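You operate a simulated robot arm through the tools that you are given. There is no shell and no other tool. Be economical: measure what you need, move in short steps, check, and stop when the job is done.

Carry out the task below with a simulated robot arm. There is one attempt and no reset: what you move stays moved.

TASK
Take the twenty gram bag and leave it on the green frame panel. Put the red padlock on top of the copper filter. Put the white nozzle on the frameless panel. Put the white cartridge on the top of the vacuum plate. Fetch the white piston and set it on the free end of the side table. Fetch the black seal and set it on the top of the black mat. Take the orange cartridge one and leave it on top of the yellow test plate. Put the blue nozzle on the back of the steel bench. Any order will do. Set down upright: white nozzle, white cartridge, blue nozzle.
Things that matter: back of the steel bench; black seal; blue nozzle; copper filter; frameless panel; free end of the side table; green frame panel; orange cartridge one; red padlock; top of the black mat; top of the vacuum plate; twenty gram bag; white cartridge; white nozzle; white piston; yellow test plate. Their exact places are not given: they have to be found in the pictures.

It is judged by the outcome, as a careful person would: the job done as asked, and still so three seconds after it is handed in. It fails if anything else is knocked over, pushed out of place, dropped, spilled or broken. A push-on lid holds only when it is set on centred and level and pressed home; a screw cap is set on level and turned clockwise until tight.

THE ROBOT
A 5-joint arm with a two-finger parallel gripper on a trunk, on a base that drives. Base frame: it is fixed to the floor where the robot stands at the start and does not move with it; the origin is under the middle of the robot, x ahead of it, y to its left, z up; the surface under the hand at the start is at about z = 0.76. Lengths are in m, angles in degrees, forces in N, time in s.
It reaches about 1.134 m from its shoulder. Its first joint turns from -149.0 to 149.0 degrees. Places, roughly: back of the steel bench [0.6, -6.1, 0.8]; black seal (7x6x3 cm) [0.7, -5.8, 0.9]; blue nozzle (3x3x5 cm) [-0.1, -8.4, 0.9]; copper filter [0.5, -8.75, 1]; frameless panel (30x20x1 cm) [-0.8, -4.3, 0.9]; free end of the side table [-0.2, -2.3, 0.8]; green frame panel (32x22x3 cm) [-0.7, 1.9, 0.4]; orange cartridge one [0.5, -8.75, 1]; red padlock (4x2x8 cm) [-2.6, -7, 0.4]; top of the black mat [0, -9.3, 0.9]; top of the vacuum plate (22x15 cm) [-0.84, -3.86, 0.92]; twenty gram bag [0.5, 0, 0.75]; white cartridge [0.25, -6.75, 1]; white nozzle (3x3x5 cm) [0.2, -6.6, 0.9]; white piston (5x5x3 cm) [0.2, -6.2, 0.9]; yellow test plate [0.5, -8.5, 0.75]. Payload 1.57 kg.
The tool frame sits at the grasp point between the pads (the TCP): z along the fingers, y along the line on which they close. The tips reach 0.03 m beyond it. Largest opening 0.11 m; finger width 0.024, thickness 0.012; the body of the gripper, 0.048 by 0.112 m, starts 0.078 m behind the TCP.
Orientation is that of the tool frame in the base frame, as a unit quaternion [x, y, z, w]. With the fingers straight down and closing along the base's y, the tool's x points along the base's -x, its y along +y and its z along -z.

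THE INTERFACE
- The arm moves only by the tool jog_arm. Its argument "targets" is a list of rows, each a list of 7 numbers: the shift along the tool's x, y, z in units of 25 mm (1.0 is 25 mm), then the turn, a rotation vector about the tool's x, y, z in units of 8 degrees (1.0 is 8 degrees), then the gripper command, from -1 (shut) to 1 (fully open), values between in proportion. In form: [[x, y, z, rx, ry, rz, claw], ...]. A call has 1 to 10 rows; each row shifts and turns the commanded pose from where the row before left it, along the tool's axes as they then stand. A call with a number of a shift or a turn outside -1 to 1 is refused whole. Each row takes 0.2 s and may step no farther than 0.05 m and 8.6 degrees from the row before; otherwise, or with a gripper value out of range, the whole call is refused. A pose out of reach is approached as far as the arm can. The call stops where the force on the tool passes 40 N (or 10 N more than at its start, if that is more) or the arm is blocked; 0.2 s more then pass. Each finger travels about 0.072 m/s and halts on what it meets, pressing with about 31 N; the grip force reading is that of the motor and also rises with nothing between the fingers. The clock runs only during rows and for 0.2 s after the last one: add rows that do not move to give the fingers time. The reply holds the time, the measured pose of the TCP, the force on the tool along the base axes, the opening and the grip force, in the units named above and with some noise, with the torque about the TCP (base axes, N m) and any sound that the robot's microphone picked up, and new pictures: "show" is both (left out), scene, wrist or none.
- Cameras (640 x 400 px; columns grow to the right, rows downward): "scene" is now at [0.0293, 0.1722, 1.7102]; the picture's right is [-0.10, -0.99, 0.00], its down [-0.79, 0.08, -0.60] and it looks along [0.60, -0.06, -0.80] (base axes); focal length 275 px, centre (320, 200). "wrist" rides on the gripper at [0.07, 0.016, -0.141] in the tool frame; the picture's right is [-0.23, 0.97, 0.00], its down [-0.86, -0.20, -0.48] and it looks along [-0.47, -0.11, 0.88] (tool axes); focal length 222 px, centre (320, 200).
- slide_trunk(by): slides the trunk up (or, below 0, down) by that many m; the arm and the scene camera ride with it, the base frame stays. It gives what a move gives, with no picture.
- base_move(legs): drives the robot by 1 to 6 legs, each [ahead, turn to the left] in m and degrees, along the robot's own axes; the way and the turn of a leg run together, so that a leg with both is an arc; at most 1.5 m and 180 degrees a leg. The arm and the cameras ride along, it lands a little off, and it stops where it bumps. It gives what a move gives, and a new picture of the scene camera.
- turn_head(pan, tilt): turns the head with the scene camera to pan (to the left, within 155 degrees either way) and tilt (down, from -29 to 69), counted from straight ahead of the robot. It gives what a move gives, and a new picture of the scene camera.
- probe_pixels(camera, pixels): there is no depth. For up to 12 entries [column, row, z] of the newest picture of that camera ("zoom" is the newest enlarged one), the place [x, y] in the base frame at which the ray of that pixel passes the height z, good to about 0.002 m. No time passes.
- enlarge(camera, box): a new picture of the part [left, top, right, bottom] of that camera's present view, enlarged. No time passes.
- sign_off(): hands the job in; it is judged then, once.

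Go step by step. Measure first, check grasps and placings, and put right what went wrong. The budget is 322 turns and 360 pictures, counting those below and the enlarged ones. Unless the task says otherwise, let go and move clear before handing in, and close with one line.

The tools are called after "Emit:" as name(argument=value, ...) on one line, values as JSON. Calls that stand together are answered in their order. jog_arm: Moves the arm, as the interface text tells. Its arguments: {"type":"object","properties":{"targets":{"type":"array","items":{"type":"array","items":{"type":"number"}}},"show":{"type":"string","enum":["both","scene","wrist","none"]}},"required":["targets"]} The other tools are called the same way: slide_trunk (by) slides the trunk up or down; base_move (legs) drives the base; turn_head (pan, tilt) turns the head that bears the scene camera; probe_pixels (camera, pixels) gives the place at which the rays of pixels pass given heights; enlarge (camera, box) takes an enlarged picture of a part of a camera's view; sign_off () hands the job in.

At the start:

```text
time: 0.0
position: [0.6798, 0.0375, 1.003]
tool_rot: [0.01, 1.0, 0.0, 0.0]
wrist_force: [0.2, -0.3, -0.3]
wrist_torque: [0.05, -0.01, 0.03]
finger_gap: 0.11
grasp_force: 0.1
trunk travel left (down, up): [-0.736, 0.234]
robot x, y, heading: [0.0012, 0.0086, 0.2]
head pan, tilt: [-5.8, 53.0]
```

scene: 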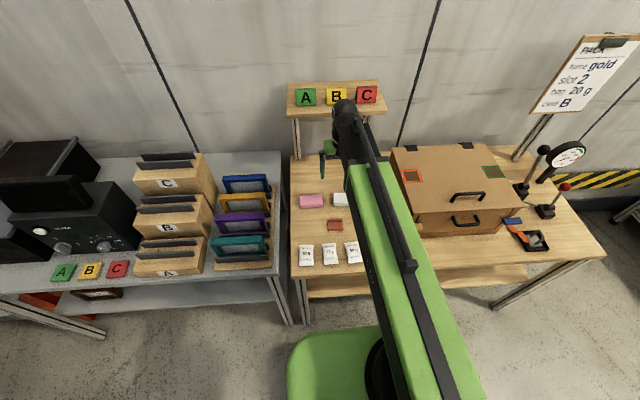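
wrist: 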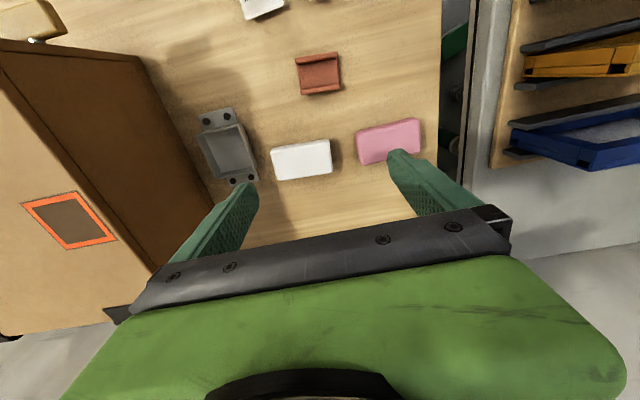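

The scene picture shows three small labelled bags near (306,255), (330,253), (352,251). I'll enlarge them to read which one is twenty grams.

Emit:
enlarge(camera="scene", box=[280, 220, 380, 282])

Emit:
turn_head(pan=60, tilt=40)

```text
6.40 times, centred on (330, 251) of scene
```

zoom: 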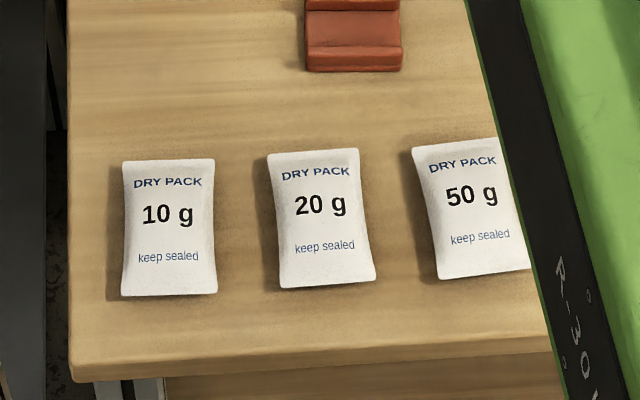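

```text
time: 1.4
position: [0.6804, 0.0374, 1.0032]
tool_rot: [0.009, 1.0, 0.0, 0.0]
wrist_force: [-0.1, -0.7, 0.7]
wrist_torque: [-0.05, 0.02, 0.01]
finger_gap: 0.1098
grasp_force: 0.0
trunk travel left (down, up): [-0.736, 0.234]
robot x, y, heading: [0.0009, 0.0127, -0.0]
head pan, tilt: [60.0, 40.0]
```

scene: 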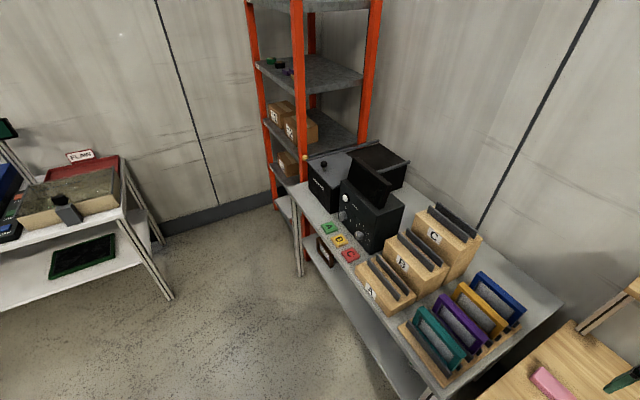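

The middle bag reads 20 g, and a dark panel with a green frame lies on a lower shelf at (83,256). I'll look toward the panel and then back at the bags.

Emit:
turn_head(pan=110, tilt=40)

Emit:
turn_head(pan=10, tilt=60)

```text
time: 2.5
position: [0.6807, 0.0376, 1.0018]
tool_rot: [0.01, 1.0, -0.001, 0.0]
wrist_force: [-0.1, -1.1, 0.1]
wrist_torque: [0.01, 0.0, 0.01]
finger_gap: 0.1098
grasp_force: 0.0
trunk travel left (down, up): [-0.736, 0.234]
robot x, y, heading: [-0.0025, 0.0064, -0.1]
head pan, tilt: [110.0, 40.0]
```

scene: 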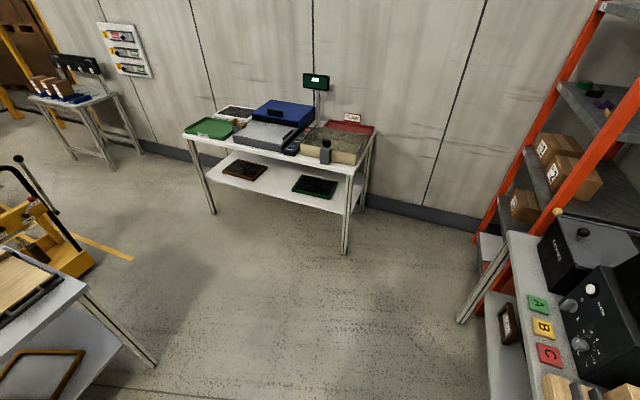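

```text
time: 4.3
position: [0.6806, 0.0373, 1.0026]
tool_rot: [0.01, 1.0, 0.0, -0.001]
wrist_force: [-0.7, -0.2, 0.9]
wrist_torque: [-0.03, -0.02, -0.02]
finger_gap: 0.1099
grasp_force: 0.0
trunk travel left (down, up): [-0.736, 0.234]
robot x, y, heading: [0.0015, 0.0118, -0.2]
head pan, tilt: [10.0, 60.0]
```

scene: 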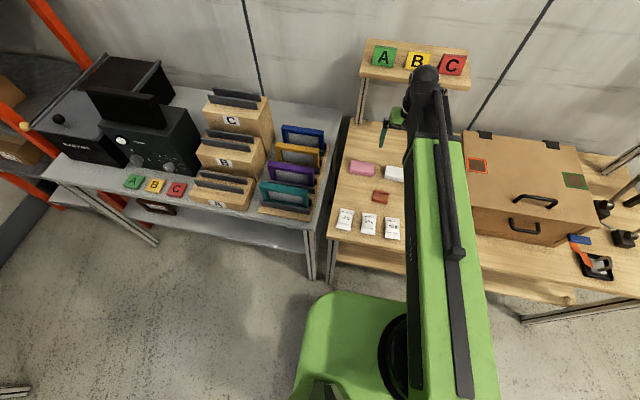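

Now the bags are clear at (345,219), (368,224), (392,227). I'll probe the 20 g bag's centre and ends.

Emit:
enlarge(camera="scene", box=[328, 196, 418, 252])

Emit:
probe_pixels(camera="scene", pixels=[[368, 224, 0.765], [345, 219, 0.765], [392, 227, 0.765], [380, 196, 0.77]])

```text
7.11 times, centred on (373, 224) of scene
```

zoom: 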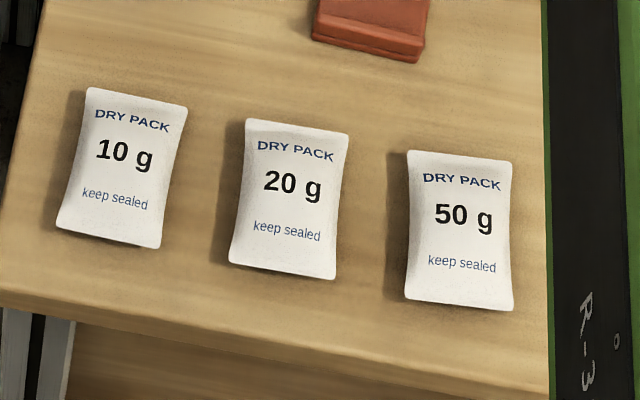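

```text
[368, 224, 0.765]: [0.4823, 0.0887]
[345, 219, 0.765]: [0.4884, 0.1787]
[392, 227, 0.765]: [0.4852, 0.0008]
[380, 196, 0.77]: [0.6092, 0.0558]
```

I'll probe the bag corners in the enlarged view: (247,119), (350,134), (336,280), (229,262).

Emit:
probe_pixels(camera="zoom", pixels=[[247, 119, 0.765], [350, 134, 0.765], [336, 280, 0.765], [229, 262, 0.765], [187, 107, 0.765], [162, 248, 0.765], [407, 150, 0.765], [404, 298, 0.765], [160, 345, 0.76], [390, 400, 0.76]])

```text
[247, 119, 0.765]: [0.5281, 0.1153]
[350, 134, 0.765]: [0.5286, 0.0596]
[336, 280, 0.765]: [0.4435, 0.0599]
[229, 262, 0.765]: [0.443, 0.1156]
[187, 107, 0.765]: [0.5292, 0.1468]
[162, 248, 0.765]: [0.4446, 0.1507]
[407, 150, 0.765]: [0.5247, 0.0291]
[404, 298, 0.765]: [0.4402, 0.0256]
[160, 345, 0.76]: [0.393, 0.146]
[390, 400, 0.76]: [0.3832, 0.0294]
```

The 20 g bag is centred near (0.486, 0.088), 8.5 cm along x by 5.6 cm along y, with about 3 cm to its neighbours. The target panel is under a table top, so I want to grip with a tilted tool; I'll back off to face the bag squarely.

Emit:
slide_trunk(by=0.12)

Emit:
base_move(legs=[[0, -14.3], [-0.3, 0], [0, 14.5]])

```text
time: 5.8
position: [0.6809, 0.0375, 1.1213]
tool_rot: [0.009, 1.0, 0.0, 0.0]
wrist_force: [-0.7, 0.5, 0.3]
wrist_torque: [-0.04, -0.01, 0.01]
finger_gap: 0.11
grasp_force: 0.1
trunk travel left (down, up): [-0.856, 0.114]
robot x, y, heading: [0.002, 0.012, 0.2]
head pan, tilt: [10.0, 60.0]
```

```text
time: 9.6
position: [0.3895, 0.118, 1.1231]
tool_rot: [0.004, 1.0, -0.001, 0.0]
wrist_force: [0.0, 0.2, 0.2]
wrist_torque: [-0.02, 0.03, -0.01]
finger_gap: 0.11
grasp_force: 0.0
trunk travel left (down, up): [-0.856, 0.114]
robot x, y, heading: [-0.2868, 0.0985, -0.3]
head pan, tilt: [10.0, 60.0]
```

scene: 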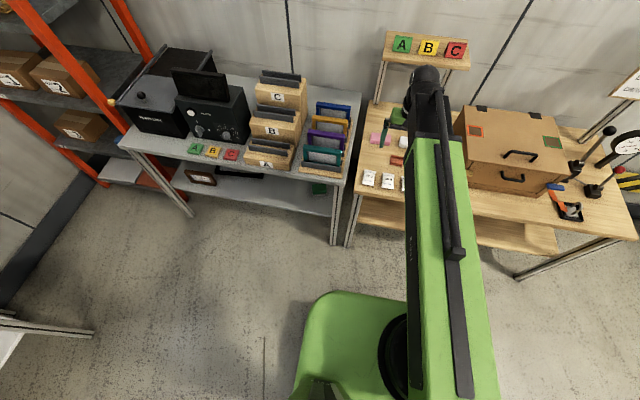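

Base is now at (-0.287, 0.099). I'll tilt the tool 56° outward and align y to 0.088.

Emit:
jog_arm(targets=[[0, -0.3, 0, 0, -1, 0, 1], [0, -0.3, 0, 0, -1, 0, 1], [0, -0.3, 0, 0, -1, 0, 1], [0, -0.3, 0, 0, -1, 0, 1], [0, 0, 0, 0, -1, 0, 1], [0, 0, 0, 0, -1, 0, 1], [0, 0, 0, 0, -1, 0, 1], [0, 0, 0, 0, 0, 0, 1]])

```text
time: 11.4
position: [0.4829, 0.085, 1.227]
tool_rot: [0.005, 0.883, -0.003, 0.47]
wrist_force: [0.4, -0.3, -0.7]
wrist_torque: [-0.02, -0.01, 0.0]
finger_gap: 0.1098
grasp_force: 0.1
out of reach, approached as far as the arm can: row 2, 3, 4, 5, 6, 7
trunk travel left (down, up): [-0.856, 0.114]
robot x, y, heading: [-0.2893, 0.0923, -0.3]
head pan, tilt: [10.0, 60.0]
```

scene: 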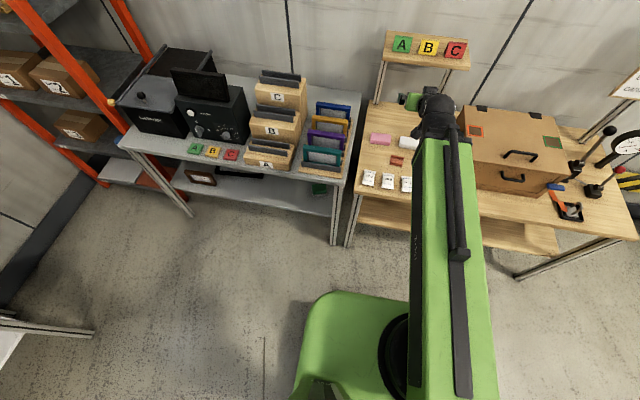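
wrist: 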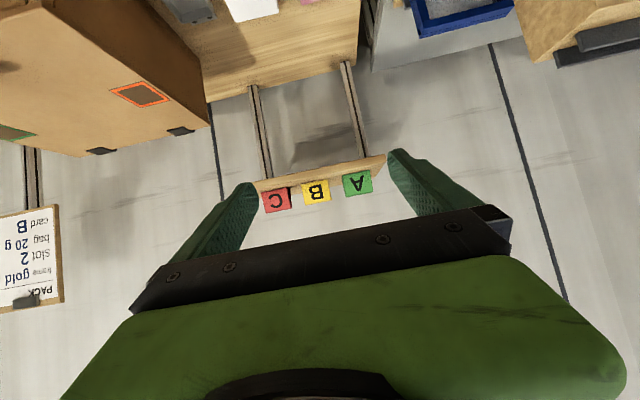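

The tool is tilted 56° at (0.483, 0.085, 1.227), already over the bag. I'll narrow the fingers to 8 cm and lower the trunk toward it.

Emit:
jog_arm(targets=[[0, 0, 0, 0, 0, 0, 0.45], [0, 0, 0, 0, 0, 0, 0.45]], show="none")

Emit:
slide_trunk(by=-0.38)

Emit:
turn_head(pan=10, tilt=50)

```text
time: 12.0
position: [0.4807, 0.0859, 1.2276]
tool_rot: [0.005, 0.884, -0.002, 0.468]
wrist_force: [0.2, -0.1, 0.4]
wrist_torque: [-0.03, 0.01, 0.03]
finger_gap: 0.0797
grasp_force: 0.1
trunk travel left (down, up): [-0.856, 0.114]
robot x, y, heading: [-0.2933, 0.0923, -0.4]
head pan, tilt: [10.0, 60.0]
```

```text
time: 15.7
position: [0.4809, 0.0851, 0.8467]
tool_rot: [0.004, 0.884, -0.002, 0.468]
wrist_force: [0.1, -0.2, -0.5]
wrist_torque: [0.0, 0.02, -0.01]
finger_gap: 0.0799
grasp_force: 0.0
trunk travel left (down, up): [-0.476, 0.494]
robot x, y, heading: [-0.2892, 0.0943, -0.1]
head pan, tilt: [10.0, 60.0]
```

```text
time: 16.4
position: [0.481, 0.0855, 0.8467]
tool_rot: [0.005, 0.884, -0.003, 0.468]
wrist_force: [-0.6, 0.3, 0.8]
wrist_torque: [0.0, 0.03, 0.0]
finger_gap: 0.0796
grasp_force: 0.0
trunk travel left (down, up): [-0.476, 0.494]
robot x, y, heading: [-0.2886, 0.094, 0.1]
head pan, tilt: [10.0, 50.0]
```

scene: 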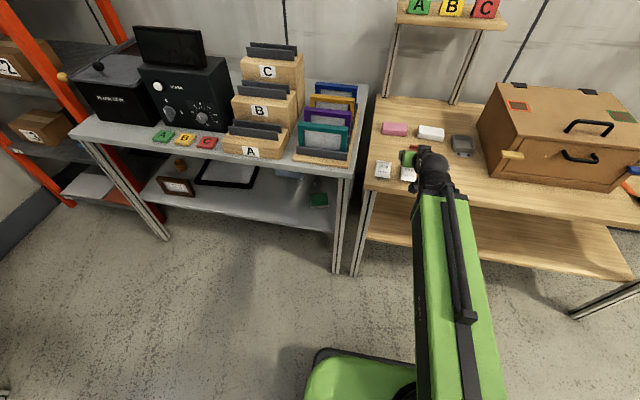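

Hovering at z 0.847. I'll shift back about 1.3 cm, nudge y, then look from the wrist.

Emit:
jog_arm(targets=[[0.29, 0.1, -0.43, 0, 0, 0, 0.45], [0, 0, 0, 0, 0, 0, 0.45]], show="wrist")

```text
time: 17.0
position: [0.4809, 0.0865, 0.8469]
tool_rot: [0.004, 0.884, -0.002, 0.468]
wrist_force: [-0.7, 0.1, -0.5]
wrist_torque: [-0.03, -0.02, -0.02]
finger_gap: 0.0798
grasp_force: 0.2
out of reach, approached as far as the arm can: row 1
trunk travel left (down, up): [-0.476, 0.494]
robot x, y, heading: [-0.2867, 0.0935, -0.4]
head pan, tilt: [10.0, 50.0]
```

wrist: 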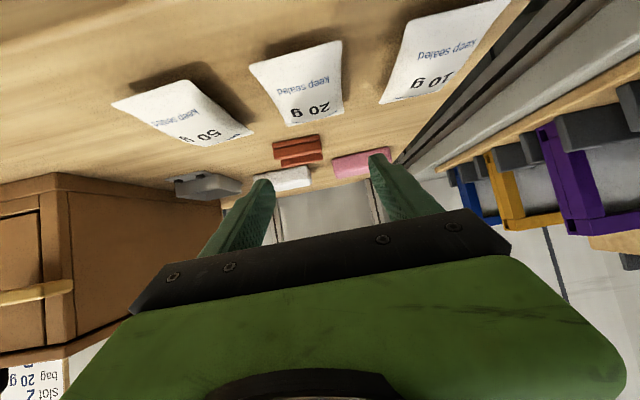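

The 20 g bag is visible at (300,82). I'll probe its corners through the wrist camera to verify alignment.

Emit:
probe_pixels(camera="wrist", pixels=[[249, 67, 0.775], [341, 41, 0.775], [343, 113, 0.775], [285, 126, 0.775], [285, 126, 0.765], [343, 113, 0.765]])

```text
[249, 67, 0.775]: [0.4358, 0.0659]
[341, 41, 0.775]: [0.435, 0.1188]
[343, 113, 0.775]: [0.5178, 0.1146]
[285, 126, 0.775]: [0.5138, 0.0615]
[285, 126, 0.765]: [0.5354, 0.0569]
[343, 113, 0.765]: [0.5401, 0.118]
```

Alignment agrees (centre y ≈ 0.090, x ≈ 0.484). I'll back the base 1.5 cm, nudge y, and lower in steps.

Emit:
base_move(legs=[[-0.015, 0]])

Emit:
slide_trunk(by=-0.045)

Emit:
jog_arm(targets=[[0, 0.1, 0, 0, 0, 0, 0.45], [0, 0, 0, 0, 0, 0, 0.45]], show="wrist")

```text
time: 17.7
position: [0.4649, 0.0857, 0.8463]
tool_rot: [0.004, 0.884, -0.002, 0.467]
wrist_force: [-1.0, -0.1, 0.2]
wrist_torque: [0.0, -0.03, -0.02]
finger_gap: 0.0802
grasp_force: 0.0
trunk travel left (down, up): [-0.476, 0.494]
robot x, y, heading: [-0.3069, 0.0972, -0.3]
head pan, tilt: [10.0, 50.0]
```

scene: 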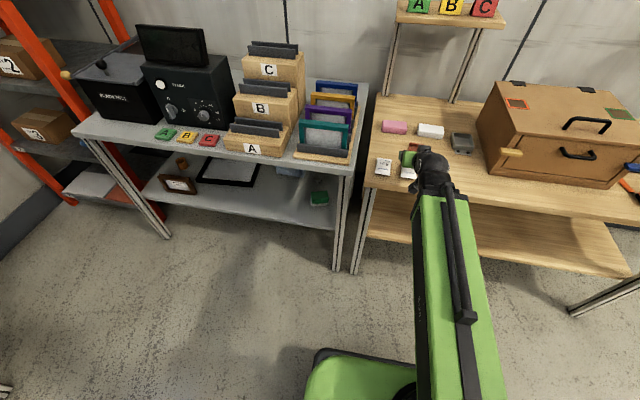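

```text
time: 18.6
position: [0.466, 0.0857, 0.802]
tool_rot: [0.005, 0.884, -0.003, 0.468]
wrist_force: [1.0, -0.2, -0.2]
wrist_torque: [0.0, 0.0, 0.02]
finger_gap: 0.0796
grasp_force: 0.0
trunk travel left (down, up): [-0.431, 0.539]
robot x, y, heading: [-0.3054, 0.0987, 0.1]
head pan, tilt: [10.0, 50.0]
```

```text
time: 19.2
position: [0.4658, 0.0878, 0.8023]
tool_rot: [0.004, 0.884, -0.002, 0.467]
wrist_force: [-0.1, -0.6, 0.0]
wrist_torque: [-0.04, 0.0, 0.0]
finger_gap: 0.0799
grasp_force: 0.0
trunk travel left (down, up): [-0.431, 0.539]
robot x, y, heading: [-0.3038, 0.092, -0.3]
head pan, tilt: [10.0, 50.0]
```

wrist: 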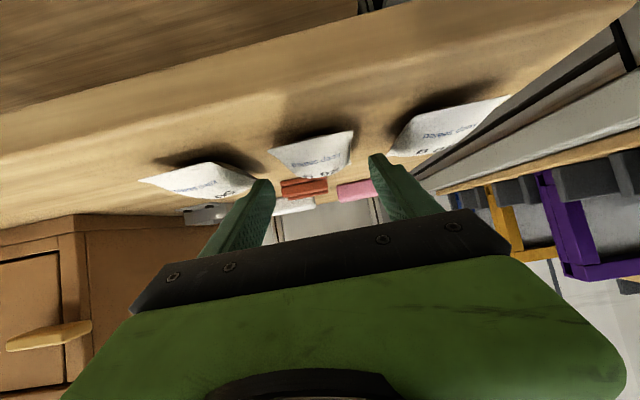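

The fingers straddle the 20 g bag. I'll lower 1.5 cm, then close.

Emit:
slide_trunk(by=-0.015)

Emit:
jog_arm(targets=[[0, 0, 0, 0, 0, 0, 0.45], [0, 0, 0, 0, 0, 0, 0.45]], show="wrist")

```text
time: 19.8
position: [0.4664, 0.0876, 0.7866]
tool_rot: [0.004, 0.884, -0.002, 0.468]
wrist_force: [2.2, 0.3, 1.0]
wrist_torque: [0.01, -0.03, -0.02]
finger_gap: 0.0798
grasp_force: 0.1
trunk travel left (down, up): [-0.416, 0.554]
robot x, y, heading: [-0.3035, 0.0956, -0.2]
head pan, tilt: [10.0, 50.0]
```

```text
time: 20.4
position: [0.4668, 0.0879, 0.7864]
tool_rot: [0.004, 0.884, -0.002, 0.468]
wrist_force: [0.4, 0.7, 0.7]
wrist_torque: [0.07, -0.06, -0.07]
finger_gap: 0.0801
grasp_force: 0.1
trunk travel left (down, up): [-0.416, 0.554]
robot x, y, heading: [-0.3066, 0.0949, -0.1]
head pan, tilt: [10.0, 50.0]
```

wrist: 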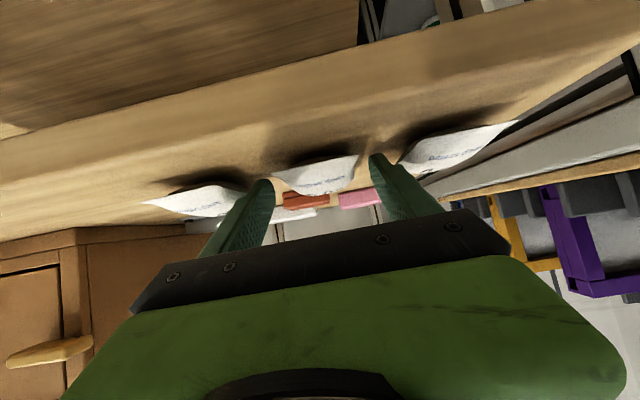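

Position looks right and no hard contact; closing on the bag.

Emit:
jog_arm(targets=[[0, 0, 0, 0, 0, 0, -1], [0, 0, 0, 0, 0, 0, -1], [0, 0, 0, 0, 0, 0, -1], [0, 0, 0, 0, 0, 0, -1]], show="wrist")

```text
time: 21.4
position: [0.4653, 0.0886, 0.7866]
tool_rot: [0.004, 0.883, -0.002, 0.468]
wrist_force: [-0.5, 0.3, 1.5]
wrist_torque: [0.01, 0.04, -0.01]
finger_gap: 0.0451
grasp_force: 30.4
trunk travel left (down, up): [-0.416, 0.554]
robot x, y, heading: [-0.3014, 0.0923, -0.3]
head pan, tilt: [10.0, 50.0]
```

wrist: 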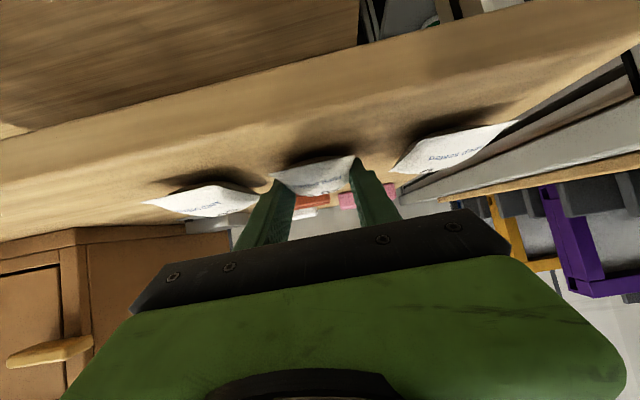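

Gripped at 4.5 cm with 30 N. I'll raise the trunk and check the hold.

Emit:
slide_trunk(by=0.15)

Emit:
jog_arm(targets=[[0, 0, 0, 0, 0, 0, -1]])

```text
time: 23.2
position: [0.4656, 0.0889, 0.9358]
tool_rot: [0.004, 0.884, -0.002, 0.467]
wrist_force: [-0.8, -0.2, -0.3]
wrist_torque: [0.02, -0.04, -0.01]
finger_gap: 0.045
grasp_force: 31.3
trunk travel left (down, up): [-0.566, 0.404]
robot x, y, heading: [-0.305, 0.0986, -0.3]
head pan, tilt: [10.0, 50.0]
```

```text
time: 23.6
position: [0.4649, 0.0888, 0.9368]
tool_rot: [0.006, 0.883, -0.004, 0.469]
wrist_force: [-0.2, 0.0, -0.2]
wrist_torque: [0.02, -0.02, 0.01]
finger_gap: 0.0452
grasp_force: 31.1
trunk travel left (down, up): [-0.566, 0.404]
robot x, y, heading: [-0.3025, 0.0928, -0.3]
head pan, tilt: [10.0, 50.0]
```

scene: 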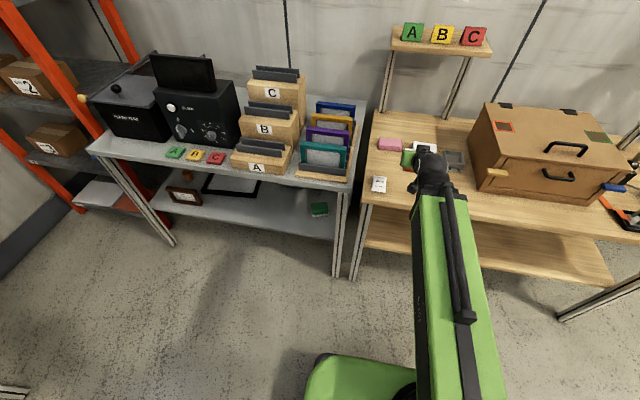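
wrist: 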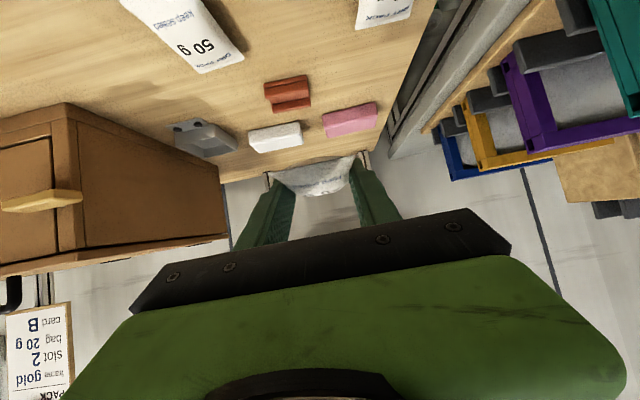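

The bag is held (visible between the fingers at (315,178)). I'll look to the panel table and behind, to plan the drive.

Emit:
turn_head(pan=90, tilt=35)

Emit:
turn_head(pan=150, tilt=35)

Emit:
turn_head(pan=-150, tilt=30)

Emit:
turn_head(pan=-90, tilt=30)

```text
time: 25.1
position: [0.4657, 0.0878, 0.9372]
tool_rot: [0.004, 0.884, -0.002, 0.467]
wrist_force: [-0.7, -0.1, -0.4]
wrist_torque: [0.02, 0.04, -0.01]
finger_gap: 0.045
grasp_force: 31.3
trunk travel left (down, up): [-0.566, 0.404]
robot x, y, heading: [-0.3061, 0.0974, -0.5]
head pan, tilt: [90.0, 35.0]
```

scene: 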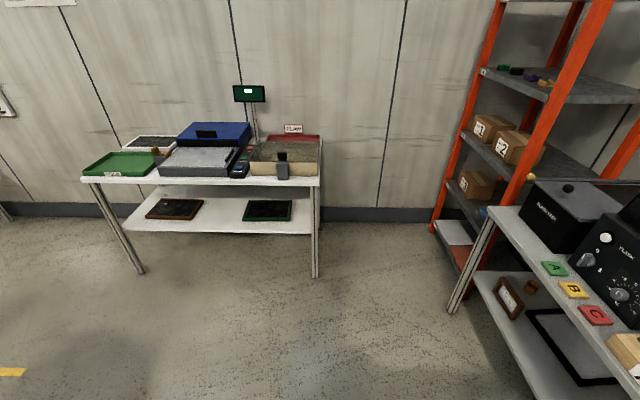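

```text
time: 26.4
position: [0.4664, 0.089, 0.9369]
tool_rot: [0.005, 0.884, -0.003, 0.468]
wrist_force: [0.2, 0.5, 0.7]
wrist_torque: [-0.05, 0.02, 0.0]
finger_gap: 0.0453
grasp_force: 31.2
trunk travel left (down, up): [-0.566, 0.404]
robot x, y, heading: [-0.3033, 0.0955, -0.2]
head pan, tilt: [150.0, 35.0]
```

scene: 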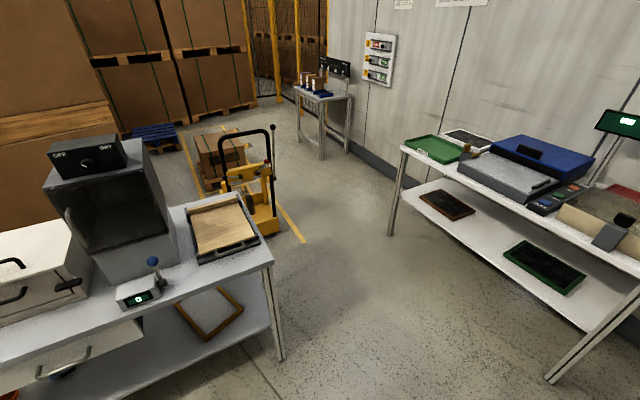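

```text
time: 30.5
position: [0.4655, 0.0877, 0.9363]
tool_rot: [0.005, 0.884, -0.003, 0.468]
wrist_force: [0.7, 0.6, -0.7]
wrist_torque: [-0.01, 0.04, 0.01]
finger_gap: 0.0454
grasp_force: 30.6
trunk travel left (down, up): [-0.566, 0.404]
robot x, y, heading: [-0.3032, 0.095, -0.1]
head pan, tilt: [-150.0, 30.0]
```

scene: 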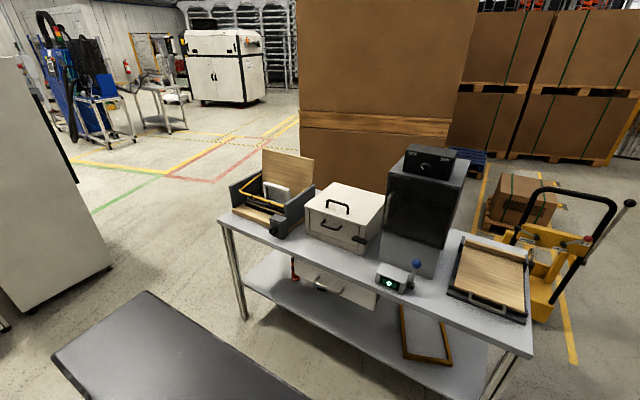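

```text
time: 31.8
position: [0.4652, 0.0885, 0.9377]
tool_rot: [0.005, 0.884, -0.003, 0.467]
wrist_force: [-0.1, -0.1, 0.4]
wrist_torque: [0.0, 0.04, -0.04]
finger_gap: 0.0449
grasp_force: 31.1
trunk travel left (down, up): [-0.566, 0.404]
robot x, y, heading: [-0.3065, 0.095, -0.4]
head pan, tilt: [-90.0, 30.0]
```

scene: 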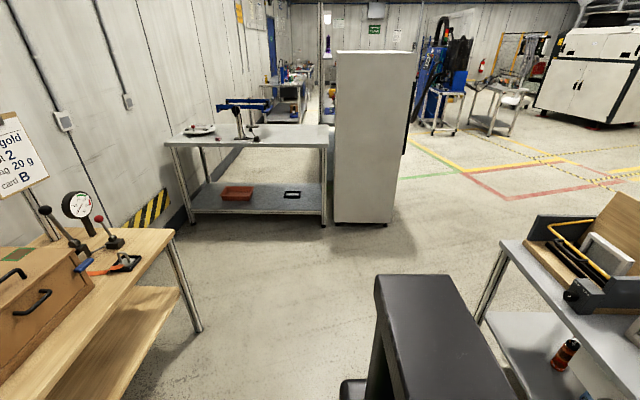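

I'll get measured geometry: first the table behind, then the panel table.

Emit:
turn_head(pan=-150, tilt=30)

Emit:
probe_pixels(camera="scene", pixels=[[220, 222, 0.78], [530, 355, 0.78], [245, 318, 0], [30, 312, 0]])

Emit:
turn_head(pan=100, tilt=38)

```text
time: 33.1
position: [0.4655, 0.0884, 0.9367]
tool_rot: [0.004, 0.884, -0.002, 0.468]
wrist_force: [-0.3, -0.4, -1.1]
wrist_torque: [0.04, 0.01, -0.02]
finger_gap: 0.0451
grasp_force: 31.3
trunk travel left (down, up): [-0.566, 0.404]
robot x, y, heading: [-0.3059, 0.0965, 0.0]
head pan, tilt: [-150.0, 30.0]
```

scene: 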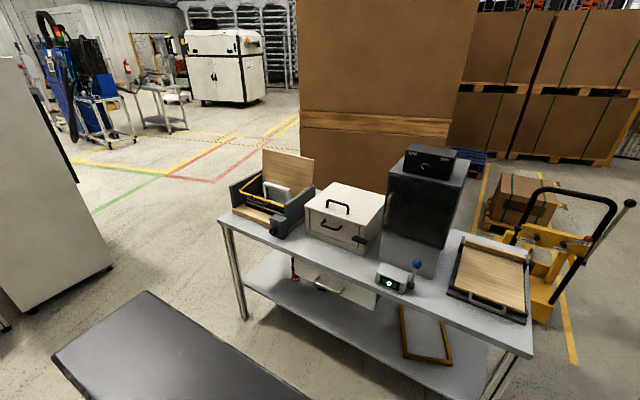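

```text
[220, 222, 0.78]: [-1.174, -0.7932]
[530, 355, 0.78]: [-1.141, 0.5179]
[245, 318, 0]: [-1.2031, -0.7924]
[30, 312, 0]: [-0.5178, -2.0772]
```

```text
time: 36.6
position: [0.4649, 0.0882, 0.9373]
tool_rot: [0.004, 0.884, -0.002, 0.468]
wrist_force: [0.1, 0.7, 0.1]
wrist_torque: [0.03, 0.02, -0.02]
finger_gap: 0.0448
grasp_force: 31.0
trunk travel left (down, up): [-0.566, 0.404]
robot x, y, heading: [-0.3026, 0.1006, -0.3]
head pan, tilt: [100.0, 38.0]
```

scene: 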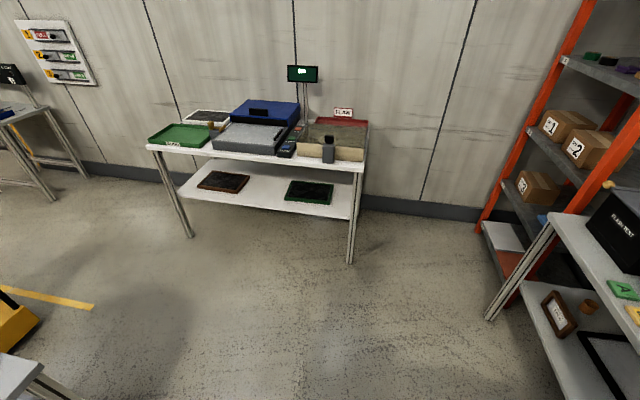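

The rear table's near edge is at x ≈ -1.15. Now I'll probe the panel table: panel centre (308,191), corners, table edge and legs.

Emit:
probe_pixels(camera="scene", pixels=[[290, 180, 0.4], [333, 184, 0.4], [330, 205, 0.4], [285, 201, 0.4], [148, 148, 0.78], [362, 171, 0.78], [350, 262, 0], [189, 237, 0], [350, 219, 0.38], [180, 195, 0.38], [366, 123, 0.78]])

Emit:
enlarge(camera="scene", box=[140, 100, 380, 250])

```text
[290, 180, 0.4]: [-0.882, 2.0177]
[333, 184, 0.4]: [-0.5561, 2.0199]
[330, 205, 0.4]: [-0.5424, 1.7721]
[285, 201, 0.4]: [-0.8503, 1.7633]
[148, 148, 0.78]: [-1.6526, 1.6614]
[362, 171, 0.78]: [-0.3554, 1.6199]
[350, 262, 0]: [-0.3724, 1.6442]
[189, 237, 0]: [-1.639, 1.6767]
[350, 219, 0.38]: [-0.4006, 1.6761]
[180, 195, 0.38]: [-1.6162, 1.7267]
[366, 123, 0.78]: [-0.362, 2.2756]
```

```text
2.67 times, centred on (260, 175) of scene
```

zoom: 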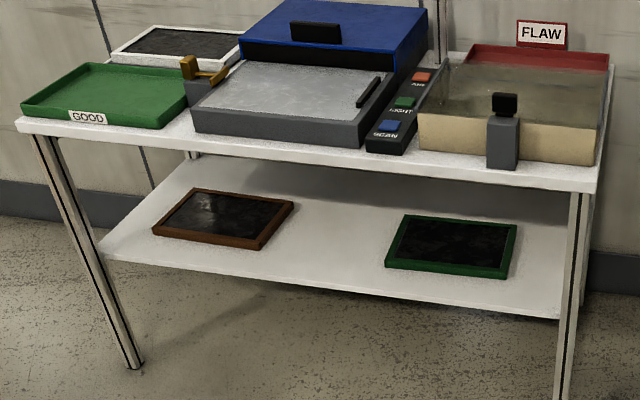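

The green panel is centred near (-0.705, 1.89) under the table top (front edge y ≈ 1.62). I'll back to x ≈ -0.70, turn left 90° and approach partway.

Emit:
base_move(legs=[[-0.4, 0], [0, 90], [0.35, 0]])

Emit:
turn_head(pan=-3, tilt=40)

```text
time: 44.8
position: [-0.712, 1.2213, 0.9363]
tool_rot: [0.626, -0.624, -0.332, -0.33]
wrist_force: [0.9, 0.0, -0.5]
wrist_torque: [-0.03, 0.02, 0.07]
finger_gap: 0.0451
grasp_force: 30.9
trunk travel left (down, up): [-0.566, 0.404]
robot x, y, heading: [-0.7332, 0.4493, 90.1]
head pan, tilt: [100.0, 38.0]
```

scene: 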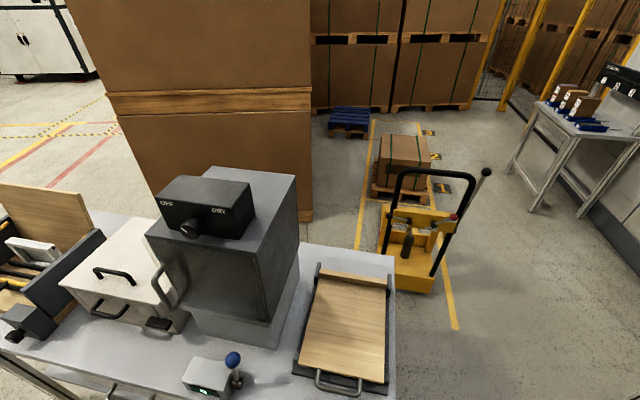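

```text
time: 46.6
position: [-0.712, 1.2216, 0.9369]
tool_rot: [0.625, -0.625, -0.331, -0.331]
wrist_force: [0.1, 0.2, -0.6]
wrist_torque: [-0.01, -0.01, 0.0]
finger_gap: 0.0452
grasp_force: 31.1
trunk travel left (down, up): [-0.566, 0.404]
robot x, y, heading: [-0.7337, 0.449, 90.3]
head pan, tilt: [-3.0, 40.0]
```

scene: 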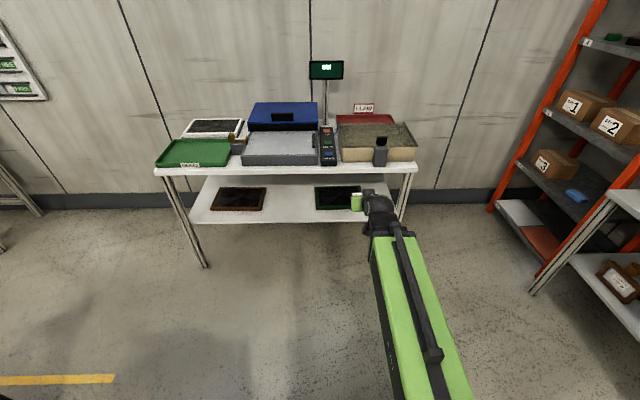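

TCP is at (-0.712, 1.22), in front of the table. I'll lower the trunk by 0.46 and look under the table top.

Emit:
slide_trunk(by=-0.45)

Emit:
base_move(legs=[[0.25, 0]])

Emit:
jog_arm(targets=[[0, 0, 0, 0, 0, 0, -1]], show="wrist")

```text
refused: -0.45 is not a number from -0.4 to 0.4
```

```text
time: 48.5
position: [-0.7113, 1.4739, 0.9362]
tool_rot: [0.625, -0.624, -0.331, -0.331]
wrist_force: [0.2, 1.2, 0.1]
wrist_torque: [-0.01, 0.02, -0.01]
finger_gap: 0.0448
grasp_force: 30.8
trunk travel left (down, up): [-0.566, 0.404]
robot x, y, heading: [-0.7379, 0.707, 89.6]
head pan, tilt: [-3.0, 40.0]
```

scene: 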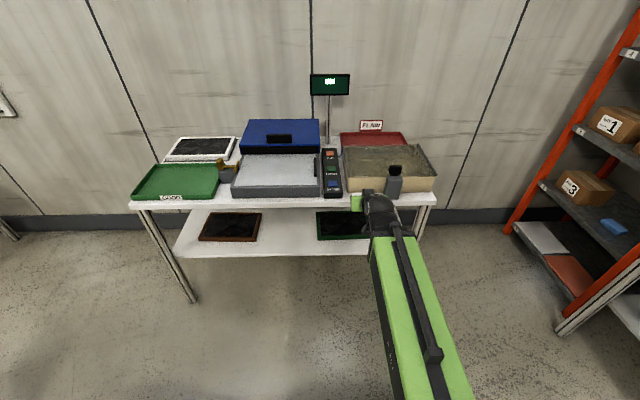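

```text
time: 48.9
position: [-0.7114, 1.4736, 0.9362]
tool_rot: [0.626, -0.623, -0.332, -0.33]
wrist_force: [0.2, 0.5, -0.9]
wrist_torque: [-0.02, 0.0, -0.06]
finger_gap: 0.045
grasp_force: 31.4
trunk travel left (down, up): [-0.566, 0.404]
robot x, y, heading: [-0.734, 0.7022, 89.9]
head pan, tilt: [-3.0, 40.0]
```

wrist: 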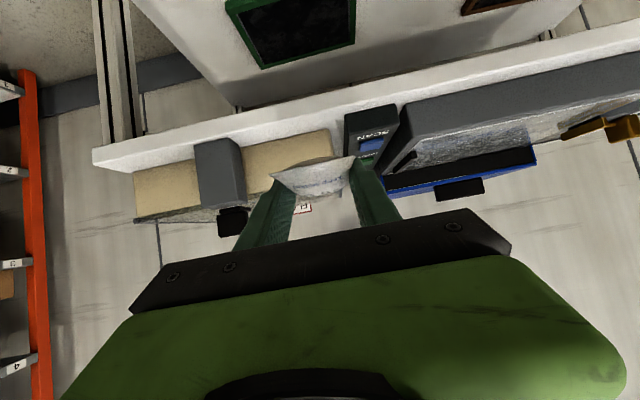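

The trunk slide is limited to 0.4 per call. I'll back off a little for clearance to the table edge, then lower in two slides.

Emit:
base_move(legs=[[-0.1, 0]])

Emit:
slide_trunk(by=-0.4)

Emit:
slide_trunk(by=-0.03)

Emit:
turn_head(pan=5, tilt=38)

Emit:
jog_arm(targets=[[0, 0, 0, 0, 0, 0, -1]], show="wrist")

```text
time: 50.0
position: [-0.7111, 1.3721, 0.9366]
tool_rot: [0.626, -0.623, -0.332, -0.33]
wrist_force: [-0.1, -0.4, 0.2]
wrist_torque: [0.02, 0.0, 0.01]
finger_gap: 0.0449
grasp_force: 31.0
trunk travel left (down, up): [-0.566, 0.404]
robot x, y, heading: [-0.7363, 0.6001, 89.9]
head pan, tilt: [-3.0, 40.0]
```

scene: 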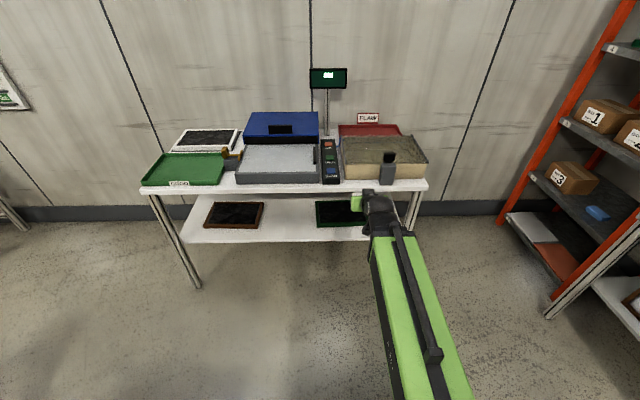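

```text
time: 53.9
position: [-0.7115, 1.3739, 0.5359]
tool_rot: [0.626, -0.625, -0.331, -0.33]
wrist_force: [0.1, 0.5, 0.2]
wrist_torque: [-0.01, -0.01, 0.02]
finger_gap: 0.0453
grasp_force: 30.5
trunk travel left (down, up): [-0.166, 0.804]
robot x, y, heading: [-0.7354, 0.6039, 89.8]
head pan, tilt: [-3.0, 40.0]
```

```text
time: 54.6
position: [-0.7122, 1.3731, 0.5071]
tool_rot: [0.626, -0.624, -0.332, -0.331]
wrist_force: [0.0, 0.0, -0.3]
wrist_torque: [0.01, -0.02, -0.03]
finger_gap: 0.045
grasp_force: 31.1
trunk travel left (down, up): [-0.136, 0.834]
robot x, y, heading: [-0.7349, 0.5999, 90.0]
head pan, tilt: [-3.0, 40.0]
```

```text
time: 55.3
position: [-0.7113, 1.3722, 0.5061]
tool_rot: [0.627, -0.623, -0.332, -0.329]
wrist_force: [-0.1, 0.4, -0.5]
wrist_torque: [0.03, 0.02, 0.01]
finger_gap: 0.0449
grasp_force: 30.8
trunk travel left (down, up): [-0.136, 0.834]
robot x, y, heading: [-0.7348, 0.6019, 89.8]
head pan, tilt: [5.0, 38.0]
```

scene: 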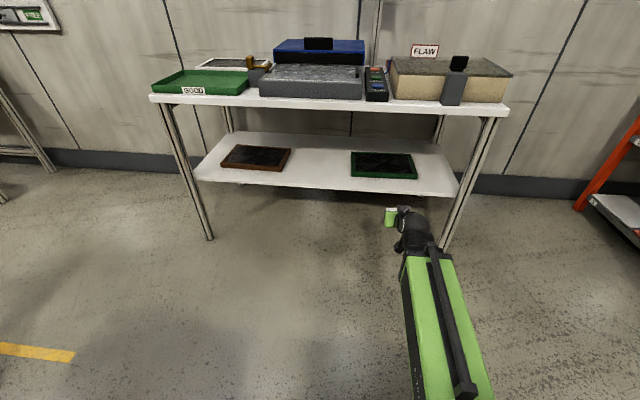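

```text
time: 55.7
position: [-0.7122, 1.3728, 0.5072]
tool_rot: [0.626, -0.624, -0.331, -0.33]
wrist_force: [-0.7, 0.3, -0.4]
wrist_torque: [-0.02, 0.01, 0.0]
finger_gap: 0.0452
grasp_force: 31.1
trunk travel left (down, up): [-0.136, 0.834]
robot x, y, heading: [-0.7324, 0.6013, 90.1]
head pan, tilt: [5.0, 38.0]
```

wrist: 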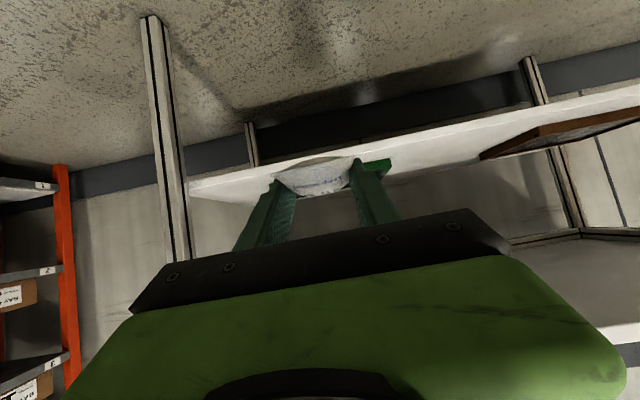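

The panel is plainly visible at (384,165) in the scene view. I'll probe it from this lower viewpoint to cross-check its height.

Emit:
probe_pixels(camera="scene", pixels=[[352, 152, 0.4], [412, 153, 0.4], [418, 179, 0.4], [352, 177, 0.4], [418, 179, 0.37], [352, 177, 0.37], [456, 194, 0.37], [456, 194, 0.4]])

Emit:
enlarge(camera="scene", box=[330, 130, 490, 230])

```text
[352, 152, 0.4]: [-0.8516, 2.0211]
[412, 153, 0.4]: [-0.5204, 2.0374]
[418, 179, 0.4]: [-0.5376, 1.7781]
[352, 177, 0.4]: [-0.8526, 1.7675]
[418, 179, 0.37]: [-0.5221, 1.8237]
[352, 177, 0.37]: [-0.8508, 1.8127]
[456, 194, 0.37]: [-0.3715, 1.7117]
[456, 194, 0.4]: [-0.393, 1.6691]
```

```text
4.00 times, centred on (410, 180) of scene
```

zoom: 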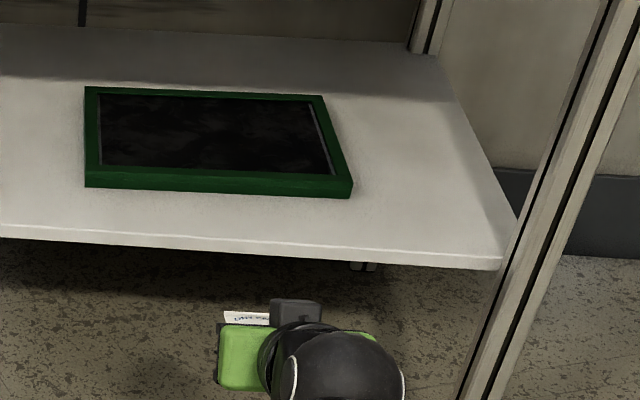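

Heights agree (panel rim ≈ 0.40–0.41). Before driving in, I'll estimate the wrist/elbow joint's height from pixel (413,215)-(418,225).

Emit:
probe_pixels(camera="scene", pixels=[[413, 220, 0.5], [413, 220, 0.6], [413, 220, 0.7], [413, 220, 0.8], [408, 209, 0.6], [408, 209, 0.7], [450, 320, 0.7], [450, 320, 0.8], [470, 390, 0.8]])

```text
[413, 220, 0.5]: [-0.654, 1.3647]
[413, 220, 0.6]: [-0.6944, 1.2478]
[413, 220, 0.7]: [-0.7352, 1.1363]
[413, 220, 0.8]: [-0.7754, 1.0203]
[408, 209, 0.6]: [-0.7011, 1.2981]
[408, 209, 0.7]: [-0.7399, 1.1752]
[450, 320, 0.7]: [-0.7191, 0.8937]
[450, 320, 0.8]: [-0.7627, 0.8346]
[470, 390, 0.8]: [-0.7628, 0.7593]
```

The wrist joint sits near z ≈ 0.65, tight under the top at ~0.74, so I'll lower another 3 cm and then drive in partway.

Emit:
slide_trunk(by=-0.035)

Emit:
base_move(legs=[[0.28, 0]])

Emit:
enlarge(camera="scene", box=[280, 100, 520, 250])

```text
time: 56.5
position: [-0.7119, 1.373, 0.4722]
tool_rot: [0.626, -0.624, -0.332, -0.33]
wrist_force: [0.0, 1.1, 0.6]
wrist_torque: [-0.01, -0.01, 0.0]
finger_gap: 0.045
grasp_force: 31.7
trunk travel left (down, up): [-0.101, 0.869]
robot x, y, heading: [-0.7328, 0.6006, 89.8]
head pan, tilt: [5.0, 38.0]
```

```text
time: 58.4
position: [-0.7111, 1.6551, 0.4717]
tool_rot: [0.626, -0.624, -0.331, -0.331]
wrist_force: [0.2, 0.5, -0.1]
wrist_torque: [-0.01, -0.01, 0.0]
finger_gap: 0.045
grasp_force: 31.4
trunk travel left (down, up): [-0.101, 0.869]
robot x, y, heading: [-0.7374, 0.8856, 89.6]
head pan, tilt: [5.0, 38.0]
```

scene: 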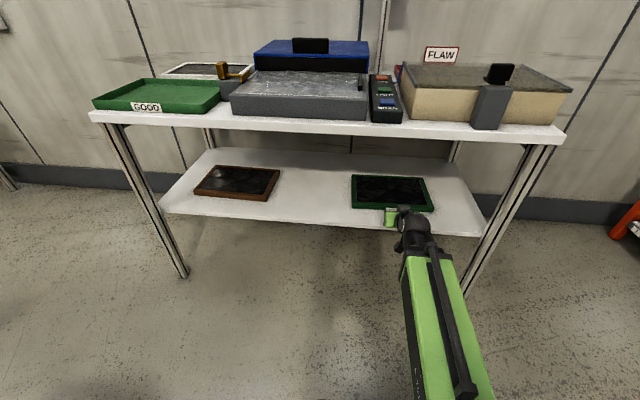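

```text
2.67 times, centred on (400, 175) of scene
```

zoom: 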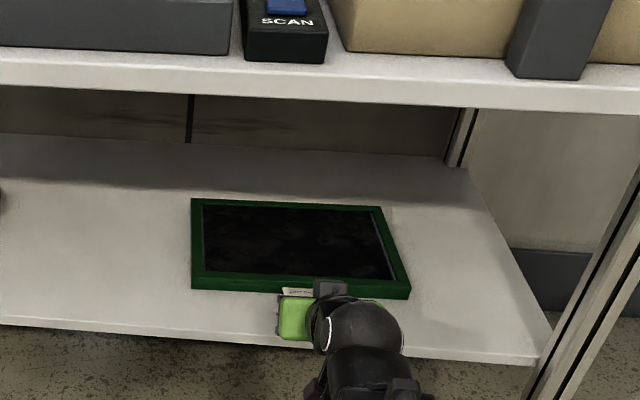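

Clear passage; the bag is level with the panel's front rim. Driving another 0.20 m.

Emit:
base_move(legs=[[0.2, 0]])

Emit:
enlarge(camera="scene", box=[280, 120, 520, 270])

Emit:
jog_arm(targets=[[0, 0, 0, 0, 0, 0, -1]], show="wrist")

```text
time: 60.0
position: [-0.7109, 1.855, 0.4713]
tool_rot: [0.625, -0.625, -0.33, -0.33]
wrist_force: [-0.6, -0.1, -0.9]
wrist_torque: [-0.01, -0.03, 0.05]
finger_gap: 0.0451
grasp_force: 31.3
trunk travel left (down, up): [-0.101, 0.869]
robot x, y, heading: [-0.7299, 1.083, 89.8]
head pan, tilt: [5.0, 38.0]
```

scene: 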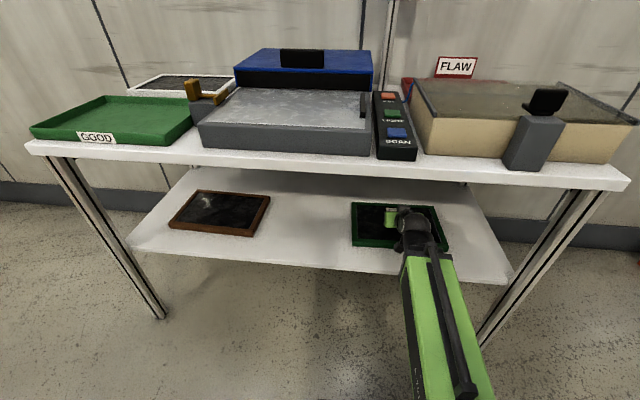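

```text
2.67 times, centred on (400, 195) of scene
```

zoom: 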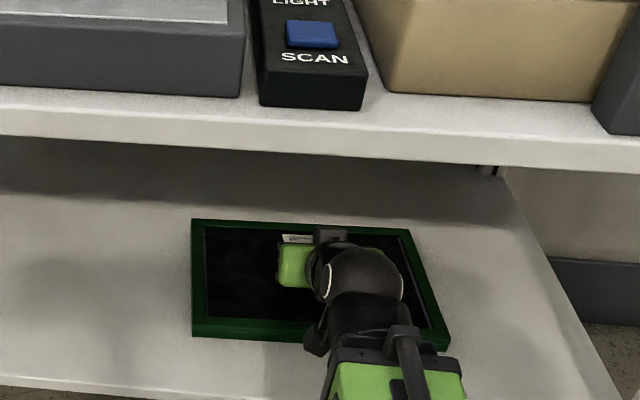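

```text
time: 60.4
position: [-0.7103, 1.8546, 0.4712]
tool_rot: [0.625, -0.624, -0.331, -0.331]
wrist_force: [0.3, -0.7, -0.2]
wrist_torque: [0.01, 0.02, -0.03]
finger_gap: 0.045
grasp_force: 31.7
trunk travel left (down, up): [-0.101, 0.869]
robot x, y, heading: [-0.733, 1.0818, 89.9]
head pan, tilt: [5.0, 38.0]
```

wrist: 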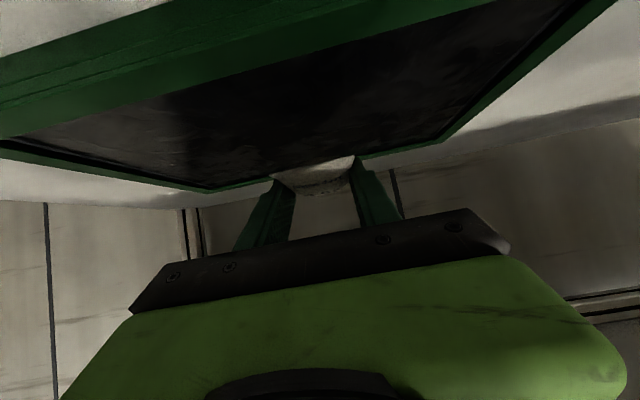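

The hand is over the panel interior. Lowering in small steps until contact.

Emit:
slide_trunk(by=-0.03)

Emit:
slide_trunk(by=-0.006)

Emit:
jog_arm(targets=[[0, 0, 0, 0, 0, 0, -1]], show="wrist")

```text
time: 61.2
position: [-0.7092, 1.8558, 0.4456]
tool_rot: [0.624, -0.623, -0.334, -0.334]
wrist_force: [0.0, 3.4, 37.2]
wrist_torque: [0.29, 0.02, -0.2]
finger_gap: 0.045
grasp_force: 31.1
trunk travel left (down, up): [-0.071, 0.899]
robot x, y, heading: [-0.7298, 1.0837, 90.0]
head pan, tilt: [5.0, 38.0]
```

```text
time: 61.5
position: [-0.71, 1.856, 0.4454]
tool_rot: [0.623, -0.622, -0.336, -0.336]
wrist_force: [-0.7, -4.3, 29.8]
wrist_torque: [-0.14, 0.09, -0.06]
finger_gap: 0.045
grasp_force: 30.8
trunk travel left (down, up): [-0.07, 0.9]
robot x, y, heading: [-0.7307, 1.0856, 89.7]
head pan, tilt: [5.0, 38.0]
stopped: the force on the tool passed its limit at 54 N (the readings are from after the stop); the commanded pose is now the measured one
```

```text
time: 61.9
position: [-0.7106, 1.8564, 0.4459]
tool_rot: [0.623, -0.622, -0.336, -0.335]
wrist_force: [-1.0, -0.1, 32.5]
wrist_torque: [0.11, 0.08, -0.1]
finger_gap: 0.0448
grasp_force: 31.7
trunk travel left (down, up): [-0.07, 0.9]
robot x, y, heading: [-0.7335, 1.0874, 90.0]
head pan, tilt: [5.0, 38.0]
```

wrist: 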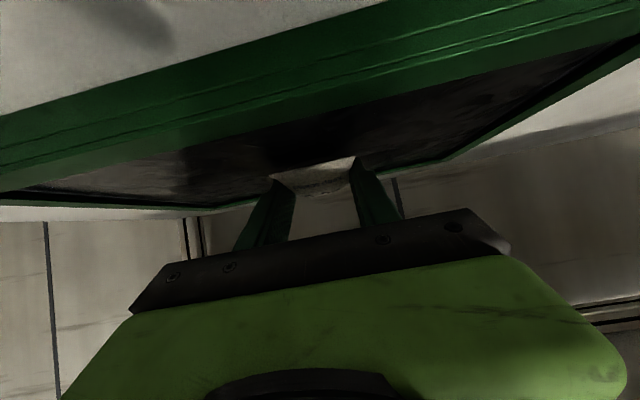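

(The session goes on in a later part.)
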